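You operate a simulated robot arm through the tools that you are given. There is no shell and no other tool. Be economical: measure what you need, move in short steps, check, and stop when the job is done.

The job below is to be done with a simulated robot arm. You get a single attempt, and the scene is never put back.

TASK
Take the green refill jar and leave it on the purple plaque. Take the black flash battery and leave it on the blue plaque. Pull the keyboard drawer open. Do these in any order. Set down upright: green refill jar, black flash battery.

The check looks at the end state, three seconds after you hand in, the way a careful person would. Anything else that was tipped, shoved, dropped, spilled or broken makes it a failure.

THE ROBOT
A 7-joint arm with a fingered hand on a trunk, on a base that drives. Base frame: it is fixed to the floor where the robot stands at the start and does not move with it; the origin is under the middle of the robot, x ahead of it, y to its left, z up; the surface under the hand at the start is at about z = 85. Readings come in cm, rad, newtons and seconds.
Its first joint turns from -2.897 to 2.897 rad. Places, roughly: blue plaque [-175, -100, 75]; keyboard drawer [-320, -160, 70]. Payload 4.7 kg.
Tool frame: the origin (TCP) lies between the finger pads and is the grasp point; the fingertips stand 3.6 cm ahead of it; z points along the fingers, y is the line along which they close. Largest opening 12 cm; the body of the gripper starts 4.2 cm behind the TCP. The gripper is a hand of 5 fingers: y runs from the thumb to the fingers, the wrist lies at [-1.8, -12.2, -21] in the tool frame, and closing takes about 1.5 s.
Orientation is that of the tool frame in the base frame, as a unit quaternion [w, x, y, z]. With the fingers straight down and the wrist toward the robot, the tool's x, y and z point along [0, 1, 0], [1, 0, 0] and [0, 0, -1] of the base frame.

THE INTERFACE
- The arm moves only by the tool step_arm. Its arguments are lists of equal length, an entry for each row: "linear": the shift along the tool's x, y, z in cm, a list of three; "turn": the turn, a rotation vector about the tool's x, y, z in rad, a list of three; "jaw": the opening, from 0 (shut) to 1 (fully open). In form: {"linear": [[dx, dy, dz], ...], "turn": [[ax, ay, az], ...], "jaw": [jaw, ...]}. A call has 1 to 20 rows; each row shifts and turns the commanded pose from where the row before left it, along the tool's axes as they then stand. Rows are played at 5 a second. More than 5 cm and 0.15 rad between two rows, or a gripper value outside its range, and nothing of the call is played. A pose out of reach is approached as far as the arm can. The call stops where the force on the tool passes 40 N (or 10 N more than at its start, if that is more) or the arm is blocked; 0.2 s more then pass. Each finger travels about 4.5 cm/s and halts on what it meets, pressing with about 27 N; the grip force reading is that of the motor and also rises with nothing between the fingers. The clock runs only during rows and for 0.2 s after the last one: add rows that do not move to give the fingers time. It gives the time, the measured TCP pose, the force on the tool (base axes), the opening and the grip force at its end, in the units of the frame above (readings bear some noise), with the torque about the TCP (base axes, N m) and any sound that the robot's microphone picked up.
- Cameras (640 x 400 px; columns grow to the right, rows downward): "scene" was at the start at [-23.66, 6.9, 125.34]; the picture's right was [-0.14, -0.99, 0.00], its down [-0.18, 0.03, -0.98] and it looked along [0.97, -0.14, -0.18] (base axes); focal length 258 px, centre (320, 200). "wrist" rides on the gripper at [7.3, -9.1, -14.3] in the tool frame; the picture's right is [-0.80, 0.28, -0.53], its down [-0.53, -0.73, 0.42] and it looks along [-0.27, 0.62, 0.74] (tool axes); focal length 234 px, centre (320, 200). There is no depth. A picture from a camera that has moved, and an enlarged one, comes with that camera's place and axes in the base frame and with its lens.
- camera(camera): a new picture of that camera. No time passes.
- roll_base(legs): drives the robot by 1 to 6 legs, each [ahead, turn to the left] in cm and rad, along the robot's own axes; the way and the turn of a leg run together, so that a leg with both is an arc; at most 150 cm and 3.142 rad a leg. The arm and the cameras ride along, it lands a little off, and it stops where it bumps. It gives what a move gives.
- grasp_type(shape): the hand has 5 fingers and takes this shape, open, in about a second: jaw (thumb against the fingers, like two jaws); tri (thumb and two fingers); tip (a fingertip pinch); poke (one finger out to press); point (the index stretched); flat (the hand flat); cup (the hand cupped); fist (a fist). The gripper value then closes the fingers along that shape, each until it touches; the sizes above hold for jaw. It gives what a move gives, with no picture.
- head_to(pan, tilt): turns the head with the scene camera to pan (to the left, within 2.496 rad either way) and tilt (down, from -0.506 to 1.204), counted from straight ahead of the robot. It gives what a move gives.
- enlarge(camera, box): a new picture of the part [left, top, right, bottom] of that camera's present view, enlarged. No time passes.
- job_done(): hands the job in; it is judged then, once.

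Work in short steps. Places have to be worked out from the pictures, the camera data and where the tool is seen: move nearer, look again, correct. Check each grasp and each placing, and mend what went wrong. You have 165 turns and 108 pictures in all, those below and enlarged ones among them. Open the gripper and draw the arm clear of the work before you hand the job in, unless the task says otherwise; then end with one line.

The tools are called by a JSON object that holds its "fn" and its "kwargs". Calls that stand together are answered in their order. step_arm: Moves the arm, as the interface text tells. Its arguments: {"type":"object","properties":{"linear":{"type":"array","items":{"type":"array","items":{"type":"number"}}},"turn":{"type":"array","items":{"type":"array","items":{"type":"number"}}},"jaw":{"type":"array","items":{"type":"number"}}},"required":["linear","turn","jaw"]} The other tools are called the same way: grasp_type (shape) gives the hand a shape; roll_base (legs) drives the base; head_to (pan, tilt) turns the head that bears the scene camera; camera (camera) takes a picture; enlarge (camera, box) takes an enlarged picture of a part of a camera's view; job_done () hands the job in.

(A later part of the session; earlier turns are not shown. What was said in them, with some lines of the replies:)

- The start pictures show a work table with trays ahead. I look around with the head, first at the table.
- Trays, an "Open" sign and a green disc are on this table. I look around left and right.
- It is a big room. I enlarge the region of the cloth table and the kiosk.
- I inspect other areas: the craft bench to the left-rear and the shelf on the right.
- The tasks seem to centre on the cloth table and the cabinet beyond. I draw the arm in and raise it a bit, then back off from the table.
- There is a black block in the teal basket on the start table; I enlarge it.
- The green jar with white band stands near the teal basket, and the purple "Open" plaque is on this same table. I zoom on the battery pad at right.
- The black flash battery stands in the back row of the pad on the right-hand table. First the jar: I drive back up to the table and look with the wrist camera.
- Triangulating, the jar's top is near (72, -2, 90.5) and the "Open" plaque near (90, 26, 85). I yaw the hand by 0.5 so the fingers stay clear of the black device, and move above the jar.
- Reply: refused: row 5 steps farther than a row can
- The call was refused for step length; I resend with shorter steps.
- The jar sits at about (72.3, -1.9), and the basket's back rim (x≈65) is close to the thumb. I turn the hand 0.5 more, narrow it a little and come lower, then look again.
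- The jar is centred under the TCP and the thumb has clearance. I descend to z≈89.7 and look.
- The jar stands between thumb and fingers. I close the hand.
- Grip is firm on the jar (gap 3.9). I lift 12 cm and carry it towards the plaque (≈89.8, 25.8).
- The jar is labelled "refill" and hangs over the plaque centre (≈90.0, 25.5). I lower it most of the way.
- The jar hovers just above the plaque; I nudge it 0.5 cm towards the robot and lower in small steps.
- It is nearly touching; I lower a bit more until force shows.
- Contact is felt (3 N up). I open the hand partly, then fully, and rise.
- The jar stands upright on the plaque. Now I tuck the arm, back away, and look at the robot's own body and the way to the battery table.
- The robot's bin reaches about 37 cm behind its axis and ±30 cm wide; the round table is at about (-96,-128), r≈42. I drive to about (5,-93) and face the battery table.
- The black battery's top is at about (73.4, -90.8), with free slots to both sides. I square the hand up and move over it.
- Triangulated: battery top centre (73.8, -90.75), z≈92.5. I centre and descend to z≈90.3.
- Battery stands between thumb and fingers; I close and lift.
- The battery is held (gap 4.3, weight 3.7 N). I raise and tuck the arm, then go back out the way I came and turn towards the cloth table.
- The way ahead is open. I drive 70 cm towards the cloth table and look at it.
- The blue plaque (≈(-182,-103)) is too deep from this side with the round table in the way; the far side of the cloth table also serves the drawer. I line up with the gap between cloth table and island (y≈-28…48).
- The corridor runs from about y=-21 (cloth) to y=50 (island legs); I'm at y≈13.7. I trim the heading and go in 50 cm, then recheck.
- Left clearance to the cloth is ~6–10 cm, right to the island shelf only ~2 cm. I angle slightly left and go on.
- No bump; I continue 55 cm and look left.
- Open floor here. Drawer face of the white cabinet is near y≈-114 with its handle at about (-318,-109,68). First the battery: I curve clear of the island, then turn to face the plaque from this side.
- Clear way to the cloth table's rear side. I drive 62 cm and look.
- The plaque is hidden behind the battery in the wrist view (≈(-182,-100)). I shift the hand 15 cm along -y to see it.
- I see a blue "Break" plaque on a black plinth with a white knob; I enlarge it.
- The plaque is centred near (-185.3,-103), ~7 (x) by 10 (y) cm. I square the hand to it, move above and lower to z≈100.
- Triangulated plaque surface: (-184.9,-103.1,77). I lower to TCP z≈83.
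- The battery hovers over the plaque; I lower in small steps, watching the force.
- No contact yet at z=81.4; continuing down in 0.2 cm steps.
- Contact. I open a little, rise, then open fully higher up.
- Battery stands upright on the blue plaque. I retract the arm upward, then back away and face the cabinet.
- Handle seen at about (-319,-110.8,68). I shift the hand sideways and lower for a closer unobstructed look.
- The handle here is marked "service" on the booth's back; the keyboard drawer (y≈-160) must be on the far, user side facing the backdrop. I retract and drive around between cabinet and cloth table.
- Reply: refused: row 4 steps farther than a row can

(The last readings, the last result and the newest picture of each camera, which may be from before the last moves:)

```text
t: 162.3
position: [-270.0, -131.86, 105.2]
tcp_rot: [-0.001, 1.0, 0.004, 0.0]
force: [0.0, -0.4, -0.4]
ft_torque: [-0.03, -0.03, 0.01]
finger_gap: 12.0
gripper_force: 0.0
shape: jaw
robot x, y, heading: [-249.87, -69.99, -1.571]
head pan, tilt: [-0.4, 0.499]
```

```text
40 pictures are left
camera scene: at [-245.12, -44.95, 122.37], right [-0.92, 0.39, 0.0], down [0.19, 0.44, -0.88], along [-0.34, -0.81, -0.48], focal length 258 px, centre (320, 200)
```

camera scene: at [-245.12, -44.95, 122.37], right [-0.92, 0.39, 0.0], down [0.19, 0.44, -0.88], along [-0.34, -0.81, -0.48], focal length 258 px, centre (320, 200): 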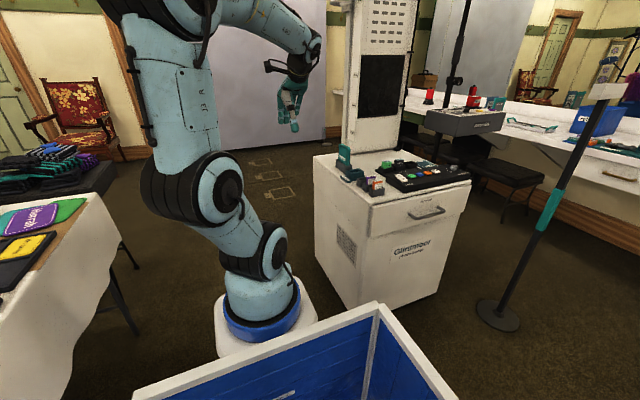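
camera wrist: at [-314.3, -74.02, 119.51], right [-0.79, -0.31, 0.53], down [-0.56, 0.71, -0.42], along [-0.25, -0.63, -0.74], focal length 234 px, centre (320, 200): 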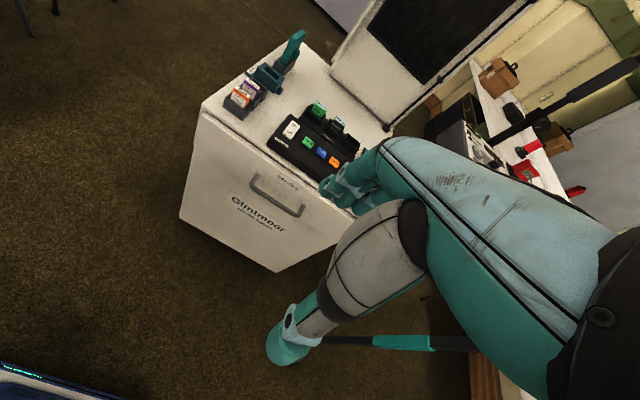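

The arm step was refused (too long a row), but the base move went clear. I now raise and centre the arm, then drive on past the cabinet.

{"fn": "step_arm", "kwargs": {"linear": [[2, 0, -4], [3, 0, -3.5], [3, -1, -3.5], [3, -1, -3.5], [3, -1, -3.5], [3, -1, -2], [3, -1, 0]], "turn": [[0, 0, 0], [0, 0, 0], [0, 0, 0], [0, 0, 0], [0, 0, 0], [0, 0, 0], [0, 0, 0]], "jaw": [1, 1, 1, 1, 1, 1, 1]}}

{"fn": "roll_base", "kwargs": {"legs": [[150, 0], [25, 0]]}}

{"fn": "head_to", "kwargs": {"pan": -2.1, "tilt": 0.4}}

{"fn": "camera", "kwargs": {"camera": "scene"}}

```text
t: 163.9
position: [-250.14, -126.56, 125.34]
tcp_rot: [0.0, 1.0, 0.003, 0.0]
force: [0.8, -1.0, 0.6]
ft_torque: [0.02, -0.01, -0.06]
finger_gap: 11.99
gripper_force: 0.0
shape: jaw
robot x, y, heading: [-249.34, -69.66, -1.574]
head pan, tilt: [-0.4, 0.499]
```

```text
t: 172.9
position: [-249.51, -303.82, 125.27]
tcp_rot: [0.0, 1.0, 0.004, 0.0]
force: [0.8, -0.3, 0.2]
ft_torque: [0.03, 0.01, 0.02]
finger_gap: 11.98
gripper_force: 0.1
shape: jaw
robot x, y, heading: [-249.16, -246.99, -1.566]
head pan, tilt: [-0.4, 0.499]
```

```text
t: 174.6
position: [-249.63, -303.65, 125.27]
tcp_rot: [0.001, 1.0, 0.005, 0.0]
force: [0.1, 0.1, 0.1]
ft_torque: [-0.02, -0.03, -0.02]
finger_gap: 11.97
gripper_force: 0.0
shape: jaw
robot x, y, heading: [-249.28, -247.18, -1.568]
head pan, tilt: [-2.1, 0.4]
```

```text
39 pictures are left
camera scene: at [-249.34, -209.09, 123.29], right [0.5, 0.87, 0.0], down [0.34, -0.19, -0.92], along [-0.8, 0.46, -0.39], focal length 258 px, centre (320, 200)
```

scene: 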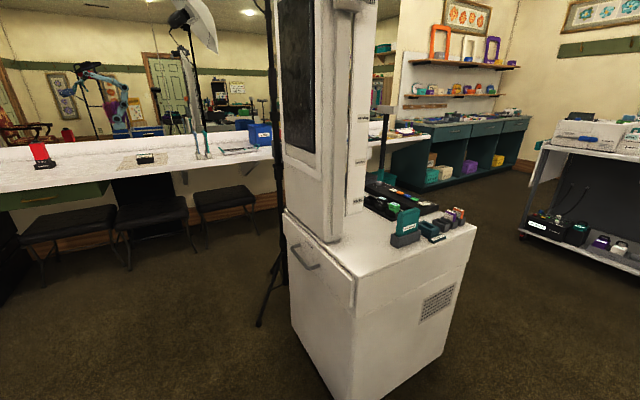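

The keyboard drawer with its handle is on this side, handle near (-320,-176,68). I position the robot in front of it, facing +y.

{"fn": "roll_base", "kwargs": {"legs": [[0, -1.573], [69, 0], [0, -1.571]]}}

{"fn": "head_to", "kwargs": {"pan": 0.0, "tilt": 0.5}}

{"fn": "camera", "kwargs": {"camera": "scene"}}

{"fn": "camera", "kwargs": {"camera": "wrist"}}

```text
t: 186.0
position: [-318.02, -191.37, 125.39]
tcp_rot: [0.001, -0.003, 1.0, 0.001]
force: [0.7, -0.4, -0.1]
ft_torque: [-0.02, 0.01, -0.01]
finger_gap: 11.99
gripper_force: 0.0
shape: jaw
robot x, y, heading: [-318.35, -248.18, 1.572]
head pan, tilt: [-2.1, 0.4]
```

```text
t: 188.0
position: [-318.03, -191.42, 125.26]
tcp_rot: [0.002, -0.003, 1.0, 0.0]
force: [-0.3, -0.9, 0.5]
ft_torque: [-0.02, 0.0, 0.0]
finger_gap: 12.0
gripper_force: 0.1
shape: jaw
robot x, y, heading: [-318.49, -248.07, 1.572]
head pan, tilt: [0.0, 0.499]
```

```text
38 pictures are left
camera scene: at [-326.33, -271.81, 122.41], right [1.0, 0.0, 0.0], down [0.0, -0.48, -0.88], along [0.0, 0.88, -0.48], focal length 258 px, centre (320, 200)
```

scene: 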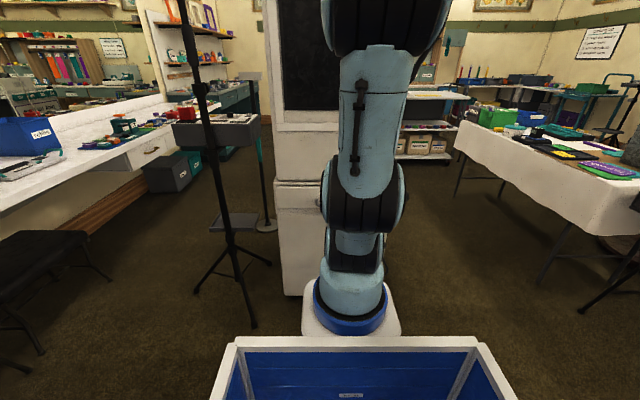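

```text
37 pictures are left
camera wrist: at [-325.14, -200.5, 139.66], right [0.8, 0.28, 0.53], down [0.54, -0.73, -0.42], along [0.26, 0.62, -0.74], focal length 234 px, centre (320, 200)
```

wrist: 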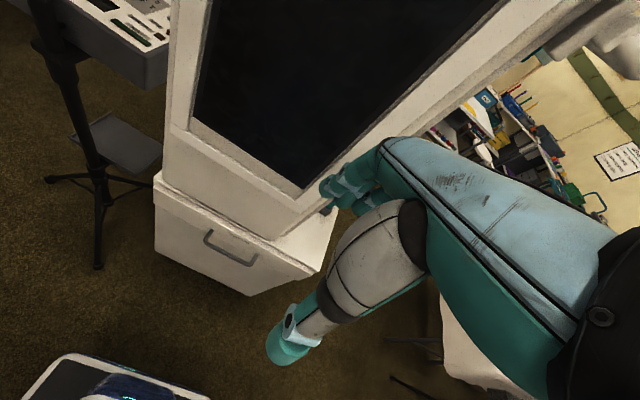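

Handle at ≈(-320,-175.5,68), about 16 cm wide along x. I enlarge to see its stand-off.

{"fn": "enlarge", "kwargs": {"camera": "wrist", "box": [150, 170, 350, 295]}}

{"fn": "enlarge", "kwargs": {"camera": "scene", "box": [250, 150, 350, 212]}}

```text
3.20 times, centred on (250, 232) of wrist
camera zoom: at [-325.14, -200.5, 139.66], right [0.8, 0.28, 0.53], down [0.54, -0.73, -0.42], along [0.26, 0.62, -0.74], focal length 749 px, centre (544, 96)
```

zoom: 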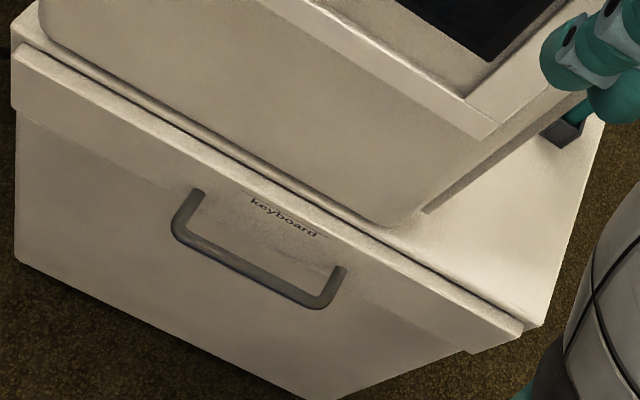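

```text
6.40 times, centred on (300, 181) of scene
camera zoom: at [-326.33, -271.81, 122.41], right [1.0, 0.0, 0.0], down [0.0, -0.48, -0.88], along [0.0, 0.88, -0.48], focal length 1650 px, centre (448, 322)
```

zoom: 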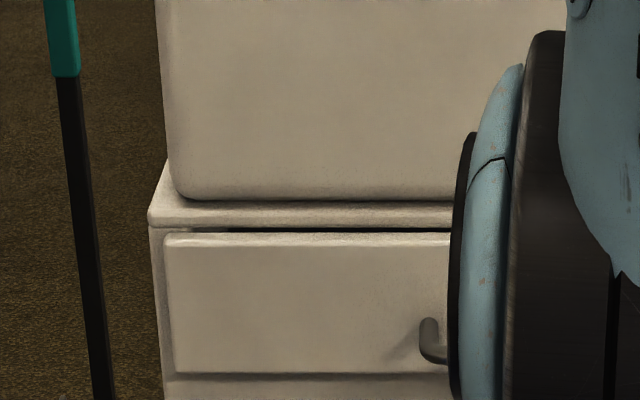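

Bar centre ≈(-320.2,-177.4,68.2), about 4.5 cm off the face, marked "keyboard". The column stands close behind, so I'll come down with the hand tilted 0.5 rad, fingers behind the bar. First lower and tilt well in front.

{"fn": "step_arm", "kwargs": {"linear": [[1, 0, 4], [1.2, 0, 4], [0, 0, 4], [0, 0, 4], [0, 0, 4], [0, 0, 4], [0, 0, 4], [0, 0, 4], [0, 0, 3], [0, 0, 0], [0, 0, 0], [0, 0, 0], [0, 0, 0], [0, 0, 0]], "turn": [[0, 0, 0], [0, 0, 0], [0, 0, 0], [0, 0, 0], [0, 0, 0], [0, 0, 0], [0, 0, 0], [0, 0, 0], [0, 0, 0], [-0.125, 0, 0], [-0.125, 0, 0], [-0.125, 0, 0], [-0.125, 0, 0], [0, 0, 0]], "jaw": [0.45, 0.45, 0.45, 0.45, 0.45, 0.45, 0.45, 0.45, 0.45, 0.45, 0.45, 0.45, 0.45, 0.45]}}

{"fn": "camera", "kwargs": {"camera": "wrist"}}

```text
t: 191.0
position: [-320.11, -191.18, 90.26]
tcp_rot: [0.0, -0.003, 0.969, 0.248]
force: [-0.6, -0.2, -0.3]
ft_torque: [-0.03, 0.01, -0.02]
finger_gap: 5.42
gripper_force: 0.1
shape: jaw
robot x, y, heading: [-318.21, -248.24, 1.572]
head pan, tilt: [0.0, 0.499]
```

```text
34 pictures are left
camera wrist: at [-327.17, -206.13, 98.53], right [0.8, 0.0, 0.6], down [0.53, -0.44, -0.72], along [0.26, 0.9, -0.35], focal length 234 px, centre (320, 200)
```

wrist: 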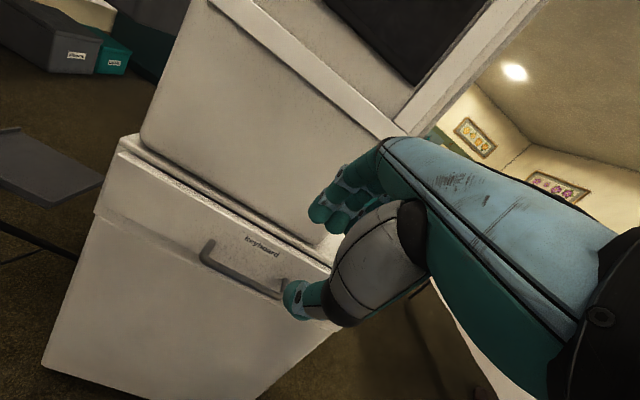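

The handle checks out (bar y≈-177.7). I move over it to (-320,-178.8,82).

{"fn": "step_arm", "kwargs": {"linear": [[0, 1.7, 3.3], [0, 1.7, 3.3], [0, 1.7, 3.3], [0, 1.7, 3.3], [0, 0, 0]], "turn": [[0, 0, 0], [0, 0, 0], [0, 0, 0], [0, 0, 0], [0, 0, 0]], "jaw": [0.45, 0.45, 0.45, 0.45, 0.45]}}

{"fn": "camera", "kwargs": {"camera": "wrist"}}

{"fn": "head_to", "kwargs": {"pan": 0.15, "tilt": 0.5}}

{"fn": "enlarge", "kwargs": {"camera": "scene", "box": [260, 120, 460, 245]}}

```text
t: 192.2
position: [-319.97, -179.12, 81.73]
tcp_rot: [0.0, -0.003, 0.969, 0.247]
force: [0.1, 0.4, -0.3]
ft_torque: [-0.01, 0.01, 0.0]
finger_gap: 5.42
gripper_force: 0.2
shape: jaw
out of reach, approached as far as the arm can: row 3
robot x, y, heading: [-318.94, -248.27, 1.572]
head pan, tilt: [0.0, 0.499]
```

```text
33 pictures are left
camera wrist: at [-327.17, -193.9, 89.92], right [0.8, 0.0, 0.6], down [0.54, -0.44, -0.72], along [0.26, 0.9, -0.35], focal length 234 px, centre (320, 200)
```

wrist: 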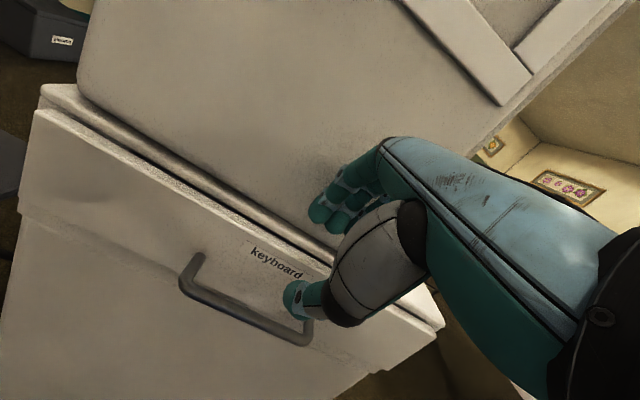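

```text
t: 192.9
position: [-320.13, -178.93, 81.71]
tcp_rot: [-0.001, -0.003, 0.969, 0.247]
force: [-0.4, 0.6, -0.6]
ft_torque: [0.02, 0.01, 0.02]
finger_gap: 5.41
gripper_force: 0.1
shape: jaw
robot x, y, heading: [-318.34, -248.16, 1.574]
head pan, tilt: [0.15, 0.499]
```

```text
3.20 times, centred on (360, 182) of scene
camera zoom: at [-327.69, -271.91, 122.41], right [0.99, 0.15, 0.0], down [0.07, -0.47, -0.88], along [-0.13, 0.87, -0.48], focal length 825 px, centre (192, 256)
```

zoom: 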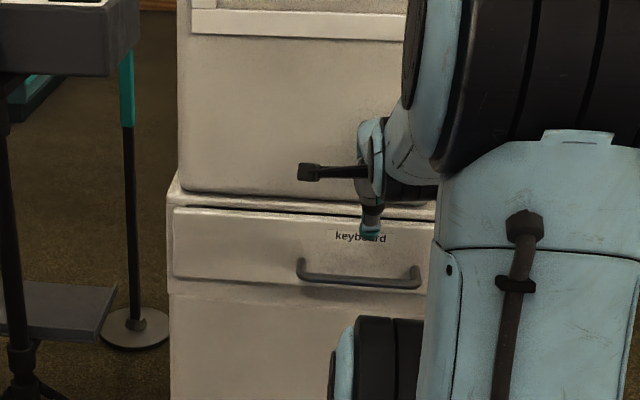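

The handle is confirmed at (-320,-177.5,68.4). I descend to put the fingers behind the bar.

{"fn": "step_arm", "kwargs": {"linear": [[0, -1.2, 2.19], [0, -1.2, 2.19], [0, -1.2, 2.19], [0, -1.2, 2.19], [0, 0, 0]], "turn": [[0, 0, 0], [0, 0, 0], [0, 0, 0], [0, 0, 0], [0, 0, 0]], "jaw": [0.45, 0.45, 0.45, 0.45, 0.45]}}

{"fn": "camera", "kwargs": {"camera": "wrist"}}

{"fn": "enlarge", "kwargs": {"camera": "scene", "box": [300, 160, 420, 235]}}

```text
t: 194.1
position: [-320.12, -178.92, 71.89]
tcp_rot: [0.0, -0.003, 0.969, 0.247]
force: [0.2, -1.5, 0.2]
ft_torque: [0.01, 0.0, 0.01]
finger_gap: 5.36
gripper_force: 0.1
shape: jaw
robot x, y, heading: [-318.28, -248.24, 1.569]
head pan, tilt: [0.15, 0.499]
```

```text
31 pictures are left
camera wrist: at [-327.26, -193.9, 80.14], right [0.8, 0.0, 0.6], down [0.54, -0.44, -0.72], along [0.26, 0.9, -0.35], focal length 234 px, centre (320, 200)
```

wrist: 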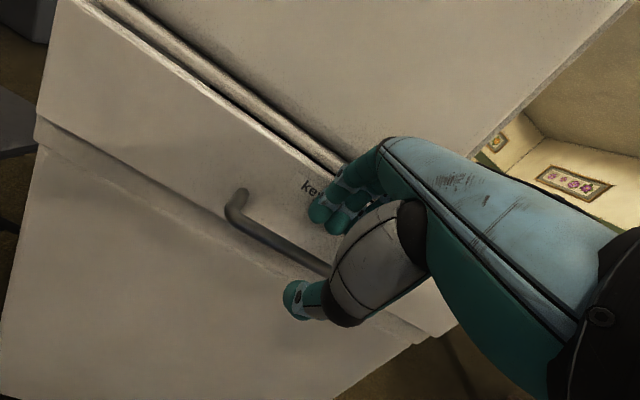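

```text
5.33 times, centred on (360, 198) of scene
camera zoom: at [-327.69, -271.93, 122.41], right [0.99, 0.15, 0.0], down [0.07, -0.47, -0.88], along [-0.13, 0.87, -0.48], focal length 1375 px, centre (107, 213)
```

zoom: 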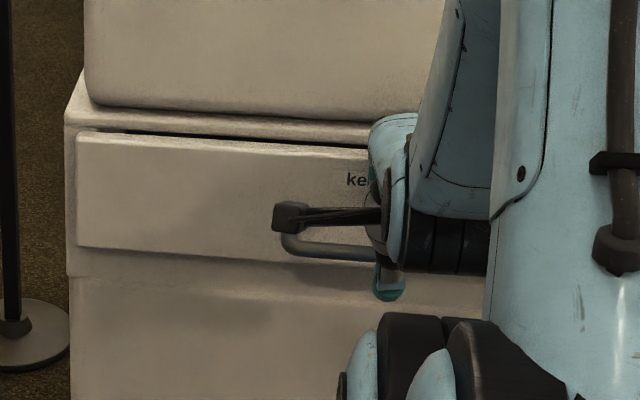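

The bar lies between thumb and fingers; I go 3 cm lower and close.

{"fn": "step_arm", "kwargs": {"linear": [[0, -0.72, 1.31], [0, -0.72, 1.31], [0, 0, 0]], "turn": [[0, 0, 0], [0, 0, 0], [0, 0, 0]], "jaw": [0.45, 0.45, 0.45]}}

{"fn": "step_arm", "kwargs": {"linear": [[0, 0, 0], [0, 0, 0], [0, 0, 0], [0, 0, 0], [0, 0, 0], [0, 0, 0], [0, 0, 0], [0, 0, 0]], "turn": [[0, 0, 0], [0, 0, 0], [0, 0, 0], [0, 0, 0], [0, 0, 0], [0, 0, 0], [0, 0, 0], [0, 0, 0]], "jaw": [0, 0, 0, 0, 0, 0, 0, 0]}}

{"fn": "camera", "kwargs": {"camera": "wrist"}}

```text
t: 194.9
position: [-320.14, -179.2, 68.91]
tcp_rot: [0.001, -0.002, 0.969, 0.247]
force: [0.4, -0.3, -0.9]
ft_torque: [0.0, -0.01, 0.03]
finger_gap: 5.43
gripper_force: 0.1
shape: jaw
robot x, y, heading: [-318.76, -248.2, 1.575]
head pan, tilt: [0.15, 0.499]
```

```text
t: 196.7
position: [-320.24, -179.14, 68.9]
tcp_rot: [0.001, -0.002, 0.969, 0.246]
force: [0.8, 1.0, -5.9]
ft_torque: [-0.07, -0.24, 0.03]
finger_gap: 0.7
gripper_force: 27.1
shape: jaw
robot x, y, heading: [-318.11, -247.99, 1.576]
head pan, tilt: [0.15, 0.499]
```

```text
29 pictures are left
camera wrist: at [-327.24, -194.1, 77.17], right [0.8, 0.0, 0.6], down [0.54, -0.44, -0.72], along [0.26, 0.9, -0.35], focal length 234 px, centre (320, 200)
```

wrist: 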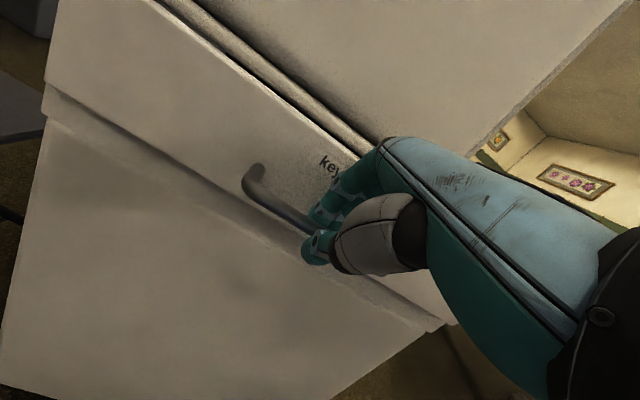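

The bar is gripped (gap 0.7). I pull straight back along -y.

{"fn": "step_arm", "kwargs": {"linear": [[0, -0.88, -0.48], [0, -0.88, -0.48], [0, -1.32, -0.72], [0, -1.32, -0.72], [0, -1.32, -0.72], [0, -1.32, -0.72], [0, -1.32, -0.72]], "turn": [[0, 0, 0], [0, 0, 0], [0, 0, 0], [0, 0, 0], [0, 0, 0], [0, 0, 0], [0, 0, 0]], "jaw": [0, 0, 0, 0, 0, 0, 0]}}

{"fn": "camera", "kwargs": {"camera": "wrist"}}

```text
t: 198.3
position: [-320.16, -188.73, 68.85]
tcp_rot: [-0.001, -0.002, 0.969, 0.247]
force: [7.4, 2.5, -4.8]
ft_torque: [-0.05, -0.31, -0.07]
finger_gap: 0.72
gripper_force: 27.0
shape: jaw
robot x, y, heading: [-318.26, -248.08, 1.57]
head pan, tilt: [0.15, 0.499]
```

```text
28 pictures are left
camera wrist: at [-327.32, -203.5, 77.14], right [0.8, 0.0, 0.6], down [0.53, -0.44, -0.72], along [0.26, 0.9, -0.35], focal length 234 px, centre (320, 200)
```

wrist: 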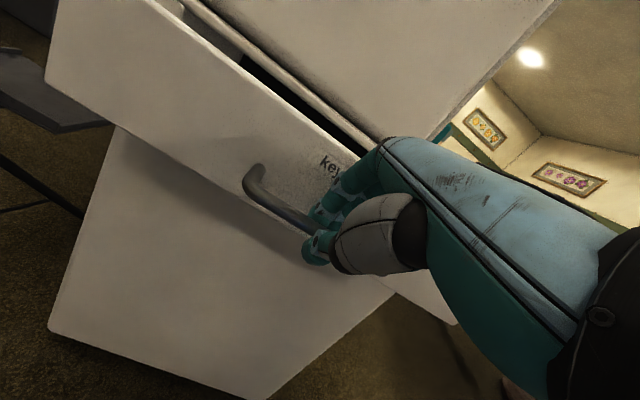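

The drawer is sliding out. I pull about 12 cm more.

{"fn": "step_arm", "kwargs": {"linear": [[0, -1.32, -0.72], [0, -1.32, -0.72], [0, -1.32, -0.72], [0, -1.32, -0.72], [0, -1.32, -0.72], [0, -1.32, -0.72], [0, -1.32, -0.72], [0, -1.32, -0.72]], "turn": [[0, 0, 0], [0, 0, 0], [0, 0, 0], [0, 0, 0], [0, 0, 0], [0, 0, 0], [0, 0, 0], [0, 0, 0]], "jaw": [0, 0, 0, 0, 0, 0, 0, 0]}}

{"fn": "camera", "kwargs": {"camera": "wrist"}}

```text
t: 199.7
position: [-319.83, -187.8, 75.2]
tcp_rot: [0.002, -0.003, 0.949, 0.316]
force: [-0.8, 0.6, 0.0]
ft_torque: [0.01, 0.02, 0.02]
finger_gap: 0.57
gripper_force: 27.2
shape: jaw
out of reach, approached as far as the arm can: row 4, 5, 6
robot x, y, heading: [-318.32, -248.26, 1.571]
head pan, tilt: [0.15, 0.499]
stopped in row 6: the arm was blocked; the commanded pose is now the measured one
```

```text
27 pictures are left
camera wrist: at [-327.0, -203.79, 81.33], right [0.8, -0.09, 0.59], down [0.54, -0.33, -0.78], along [0.26, 0.94, -0.22], focal length 234 px, centre (320, 200)
```

wrist: 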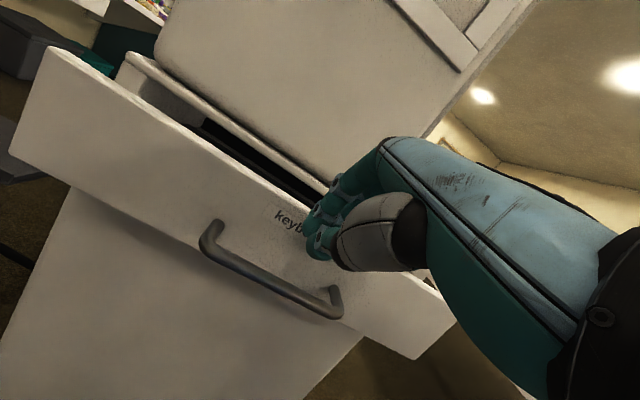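

The arm ran into its near limit and the hand slipped off the bar; the drawer is out ~8 cm. I lift, open, back the base 9 cm and regrasp, then pull by driving.

{"fn": "step_arm", "kwargs": {"linear": [[0, 1.8, -2.4], [0, 1.8, -2.4], [0, 1.2, -1.6], [0, 0, 0], [0, 0, 0]], "turn": [[0, 0, 0], [0, 0, 0], [0, 0, 0], [0.143, 0, 0], [0, 0, 0]], "jaw": [0, 0, 0, 0.45, 0.45]}}

{"fn": "roll_base", "kwargs": {"legs": [[-9, 0]]}}

{"fn": "camera", "kwargs": {"camera": "wrist"}}

{"fn": "enlarge", "kwargs": {"camera": "scene", "box": [260, 120, 460, 245]}}

```text
t: 200.9
position: [-319.9, -187.97, 83.24]
tcp_rot: [0.001, -0.003, 0.969, 0.245]
force: [-0.6, 0.0, -0.3]
ft_torque: [0.02, -0.01, 0.04]
finger_gap: 5.36
gripper_force: 0.0
shape: jaw
robot x, y, heading: [-318.4, -248.48, 1.575]
head pan, tilt: [0.15, 0.499]
```

```text
t: 202.0
position: [-319.99, -197.01, 83.28]
tcp_rot: [0.002, -0.003, 0.969, 0.246]
force: [-0.2, 0.4, 0.0]
ft_torque: [-0.02, 0.0, -0.04]
finger_gap: 5.39
gripper_force: 0.0
shape: jaw
robot x, y, heading: [-318.8, -257.43, 1.571]
head pan, tilt: [0.15, 0.499]
```

```text
26 pictures are left
camera wrist: at [-327.08, -211.86, 91.53], right [0.8, 0.0, 0.6], down [0.54, -0.44, -0.72], along [0.27, 0.9, -0.35], focal length 234 px, centre (320, 200)
```

wrist: 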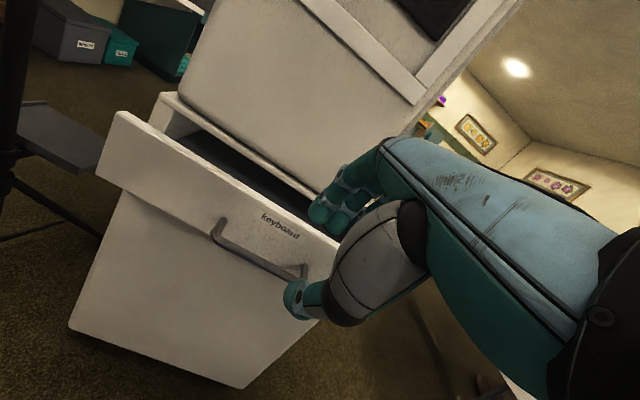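

```text
3.20 times, centred on (360, 182) of scene
camera zoom: at [-327.68, -280.91, 122.41], right [0.99, 0.15, 0.0], down [0.07, -0.47, -0.88], along [-0.13, 0.87, -0.48], focal length 825 px, centre (192, 256)
```

zoom: 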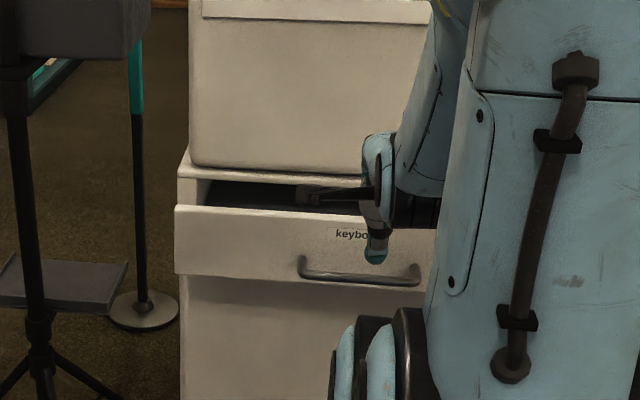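

The bar is now at y≈-186. I move over it, descend and close.

{"fn": "step_arm", "kwargs": {"linear": [[0, 2.2, 2.45], [0, 2.2, 2.45], [0, 2.2, 2.45], [0, -1.38, 2.51], [0, -1.38, 2.51], [0, -1.38, 2.51], [0, -1.38, 2.51], [0, 0, 0]], "turn": [[0, 0, 0], [0, 0, 0], [0, 0, 0], [0, 0, 0], [0, 0, 0], [0, 0, 0], [0, 0, 0], [0, 0, 0]], "jaw": [0.45, 0.45, 0.45, 0.45, 0.45, 0.45, 0.45, 0.45]}}

{"fn": "camera", "kwargs": {"camera": "wrist"}}

```text
t: 203.8
position: [-319.99, -187.73, 68.59]
tcp_rot: [0.002, -0.002, 0.969, 0.246]
force: [-0.9, 0.2, 0.3]
ft_torque: [0.0, -0.01, 0.01]
finger_gap: 5.41
gripper_force: 0.1
shape: jaw
robot x, y, heading: [-318.09, -257.3, 1.571]
head pan, tilt: [0.15, 0.499]
```

```text
24 pictures are left
camera wrist: at [-327.1, -202.54, 76.87], right [0.8, 0.0, 0.6], down [0.54, -0.44, -0.72], along [0.27, 0.9, -0.35], focal length 234 px, centre (320, 200)
```

wrist: 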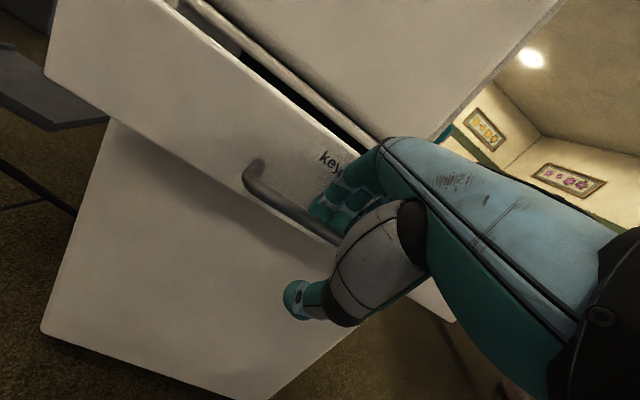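

Same relation to the bar as before; I close and then pull by backing the base 12 cm.

{"fn": "step_arm", "kwargs": {"linear": [[0, 0, 0], [0, 0, 0], [0, 0, 0], [0, 0, 0], [0, 0, 0], [0, 0, 0], [0, 0, 0], [0, 0, 0]], "turn": [[0, 0, 0], [0, 0, 0], [0, 0, 0], [0, 0, 0], [0, 0, 0], [0, 0, 0], [0, 0, 0], [0, 0, 0]], "jaw": [0, 0, 0, 0, 0, 0, 0, 0]}}

{"fn": "roll_base", "kwargs": {"legs": [[-12, 0]]}}

{"fn": "camera", "kwargs": {"camera": "wrist"}}

```text
t: 205.6
position: [-319.84, -187.69, 68.6]
tcp_rot: [0.002, -0.002, 0.969, 0.245]
force: [1.2, 1.6, -6.4]
ft_torque: [-0.1, -0.16, 0.08]
finger_gap: 0.74
gripper_force: 27.2
shape: jaw
robot x, y, heading: [-318.63, -256.52, 1.574]
head pan, tilt: [0.15, 0.499]
```

```text
t: 206.8
position: [-320.09, -199.77, 68.57]
tcp_rot: [0.001, -0.003, 0.969, 0.246]
force: [14.0, 3.3, -10.9]
ft_torque: [-0.18, -0.2, -0.19]
finger_gap: 0.69
gripper_force: 26.8
shape: jaw
robot x, y, heading: [-318.29, -269.22, 1.576]
head pan, tilt: [0.15, 0.499]
```

```text
23 pictures are left
camera wrist: at [-327.19, -214.58, 76.88], right [0.8, 0.0, 0.6], down [0.54, -0.44, -0.72], along [0.26, 0.9, -0.35], focal length 234 px, centre (320, 200)
```

wrist: 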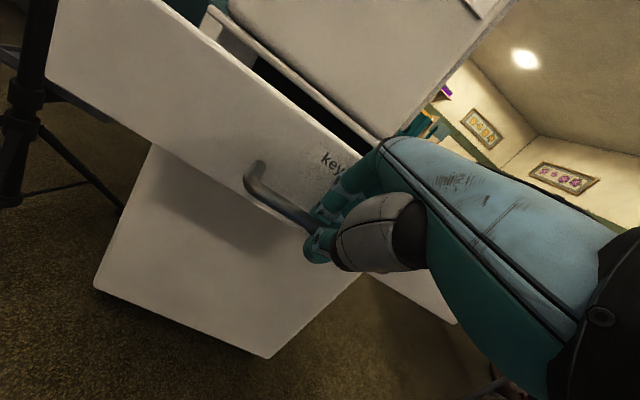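

The drawer is ~20 cm out. I pull another 5 cm with the arm (force-guarded).

{"fn": "step_arm", "kwargs": {"linear": [[0, -0.88, -0.48], [0, -0.88, -0.48], [0, -0.88, -0.48], [0, -0.88, -0.48], [0, -0.88, -0.48], [0, 0, 0]], "turn": [[0, 0, 0], [0, 0, 0], [0, 0, 0], [0, 0, 0], [0, 0, 0], [0, 0, 0]], "jaw": [0, 0, 0, 0, 0, 0]}}

```text
t: 207.8
position: [-320.14, -203.03, 68.62]
tcp_rot: [0.002, -0.002, 0.969, 0.246]
force: [7.3, 22.7, -19.8]
ft_torque: [-0.3, -0.12, 0.01]
finger_gap: 0.7
gripper_force: 27.3
shape: jaw
robot x, y, heading: [-318.48, -269.15, 1.571]
head pan, tilt: [0.15, 0.499]
stopped in row 4: the force on the tool passed its limit at 44 N (the readings are from after the stop); the commanded pose is now the measured one
```

The drawer reached its stop (~24 cm out). I release gently, lift straight up off the handle and retract.

{"fn": "step_arm", "kwargs": {"linear": [[0, 0, 0], [0, 0, 0], [0, 0, 0], [0, 0, 0], [0, 0, 0], [0, 0, 0], [0, 0.96, -1.75], [0, 1.2, -2.19], [0, 1.44, -2.63], [0, 1.44, -2.63], [0, 1.44, -2.63], [0, 1.44, -2.63]], "turn": [[0, 0, 0], [0, 0, 0], [0, 0, 0], [0, 0, 0], [0, 0, 0], [0, 0, 0], [0, 0, 0], [0, 0, 0], [0, 0, 0], [0, 0, 0], [0, 0, 0], [0, 0, 0]], "jaw": [0.3, 0.45, 0.45, 0.45, 0.45, 0.45, 0.45, 0.45, 0.45, 0.45, 0.45, 0.45]}}

{"fn": "camera", "kwargs": {"camera": "wrist"}}

```text
t: 210.4
position: [-320.2, -202.89, 85.33]
tcp_rot: [0.001, -0.004, 0.969, 0.247]
force: [-0.6, -0.5, -1.4]
ft_torque: [0.05, -0.02, 0.01]
finger_gap: 5.36
gripper_force: 0.0
shape: jaw
robot x, y, heading: [-318.18, -268.92, 1.573]
head pan, tilt: [0.15, 0.499]
```

```text
22 pictures are left
camera wrist: at [-327.26, -217.81, 93.52], right [0.8, 0.0, 0.6], down [0.54, -0.44, -0.72], along [0.26, 0.9, -0.35], focal length 234 px, centre (320, 200)
```

wrist: 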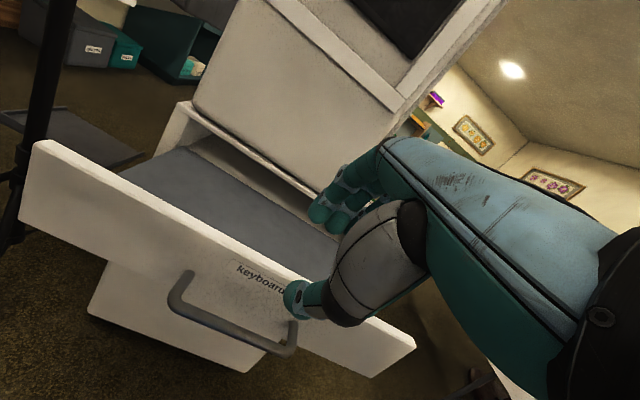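

The drawer stands wide open. I back the robot clear, open the hand and take a final look.

{"fn": "roll_base", "kwargs": {"legs": [[-35, 0]]}}

{"fn": "step_arm", "kwargs": {"linear": [[0, 0, -3], [0, 0, -3], [0, 0, -3], [0, 0, 0], [0, 0, 0]], "turn": [[0, 0, 0], [0, 0, 0], [0, 0, 0], [0, 0, 0], [0, 0, 0]], "jaw": [1, 1, 1, 1, 1]}}

{"fn": "head_to", "kwargs": {"pan": 0.1, "tilt": 0.3}}

{"fn": "camera", "kwargs": {"camera": "scene"}}

{"fn": "head_to", "kwargs": {"pan": -0.5, "tilt": 0.2}}

{"fn": "enlarge", "kwargs": {"camera": "scene", "box": [200, 130, 400, 255]}}

```text
t: 212.7
position: [-320.02, -238.25, 85.27]
tcp_rot: [0.002, -0.002, 0.969, 0.247]
force: [0.0, -0.4, 0.1]
ft_torque: [0.0, -0.01, 0.01]
finger_gap: 5.34
gripper_force: 0.0
shape: jaw
robot x, y, heading: [-318.49, -304.76, 1.573]
head pan, tilt: [0.15, 0.499]
```

```text
t: 213.9
position: [-320.05, -242.72, 93.29]
tcp_rot: [0.002, -0.001, 0.969, 0.247]
force: [0.4, -0.4, -0.9]
ft_torque: [0.0, 0.01, -0.01]
finger_gap: 11.95
gripper_force: 0.0
shape: jaw
robot x, y, heading: [-318.03, -304.66, 1.576]
head pan, tilt: [0.15, 0.499]
```

```text
t: 214.6
position: [-320.02, -242.73, 93.2]
tcp_rot: [0.002, -0.002, 0.969, 0.247]
force: [-0.2, -0.3, 0.1]
ft_torque: [-0.02, 0.01, -0.04]
finger_gap: 11.95
gripper_force: 0.0
shape: jaw
robot x, y, heading: [-318.32, -304.57, 1.573]
head pan, tilt: [0.099, 0.3]
```

```text
21 pictures are left
camera scene: at [-327.3, -328.02, 124.22], right [0.99, 0.1, 0.0], down [0.03, -0.29, -0.95], along [-0.1, 0.95, -0.3], focal length 258 px, centre (320, 200)
```

scene: 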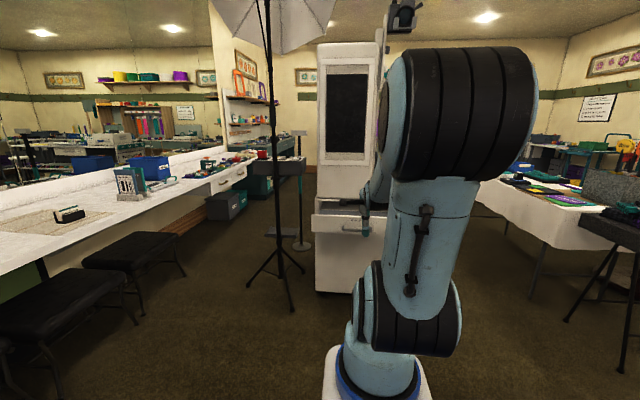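

```text
t: 215.6
position: [-320.22, -242.63, 93.31]
tcp_rot: [0.002, -0.001, 0.969, 0.247]
force: [0.5, 0.2, -0.2]
ft_torque: [0.01, 0.04, 0.0]
finger_gap: 11.95
gripper_force: 0.0
shape: jaw
robot x, y, heading: [-318.39, -304.37, 1.571]
head pan, tilt: [-0.499, 0.201]
```

```text
3.20 times, centred on (300, 192) of scene
camera zoom: at [-321.92, -329.12, 125.16], right [0.88, -0.48, 0.0], down [-0.09, -0.18, -0.98], along [0.47, 0.86, -0.2], focal length 825 px, centre (384, 224)
```

zoom: 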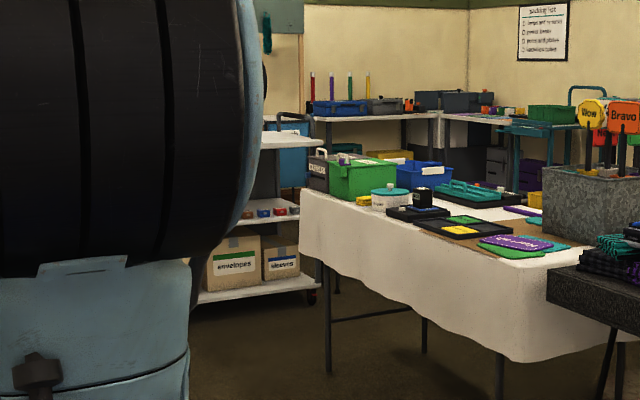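

The battery stands on the blue plaque, the jar stands on the purple plaque, and the drawer is open. Everything else looks undisturbed, and the hand is open and clear, so I hand in.

{"fn": "job_done", "kwargs": {}}

```text
The job is handed in.
```

The green refill jar stands upright on the purple "Open" plaque, the black flash battery stands upright on the blue "Break" plaque, and the keyboard drawer is pulled out to its stop.
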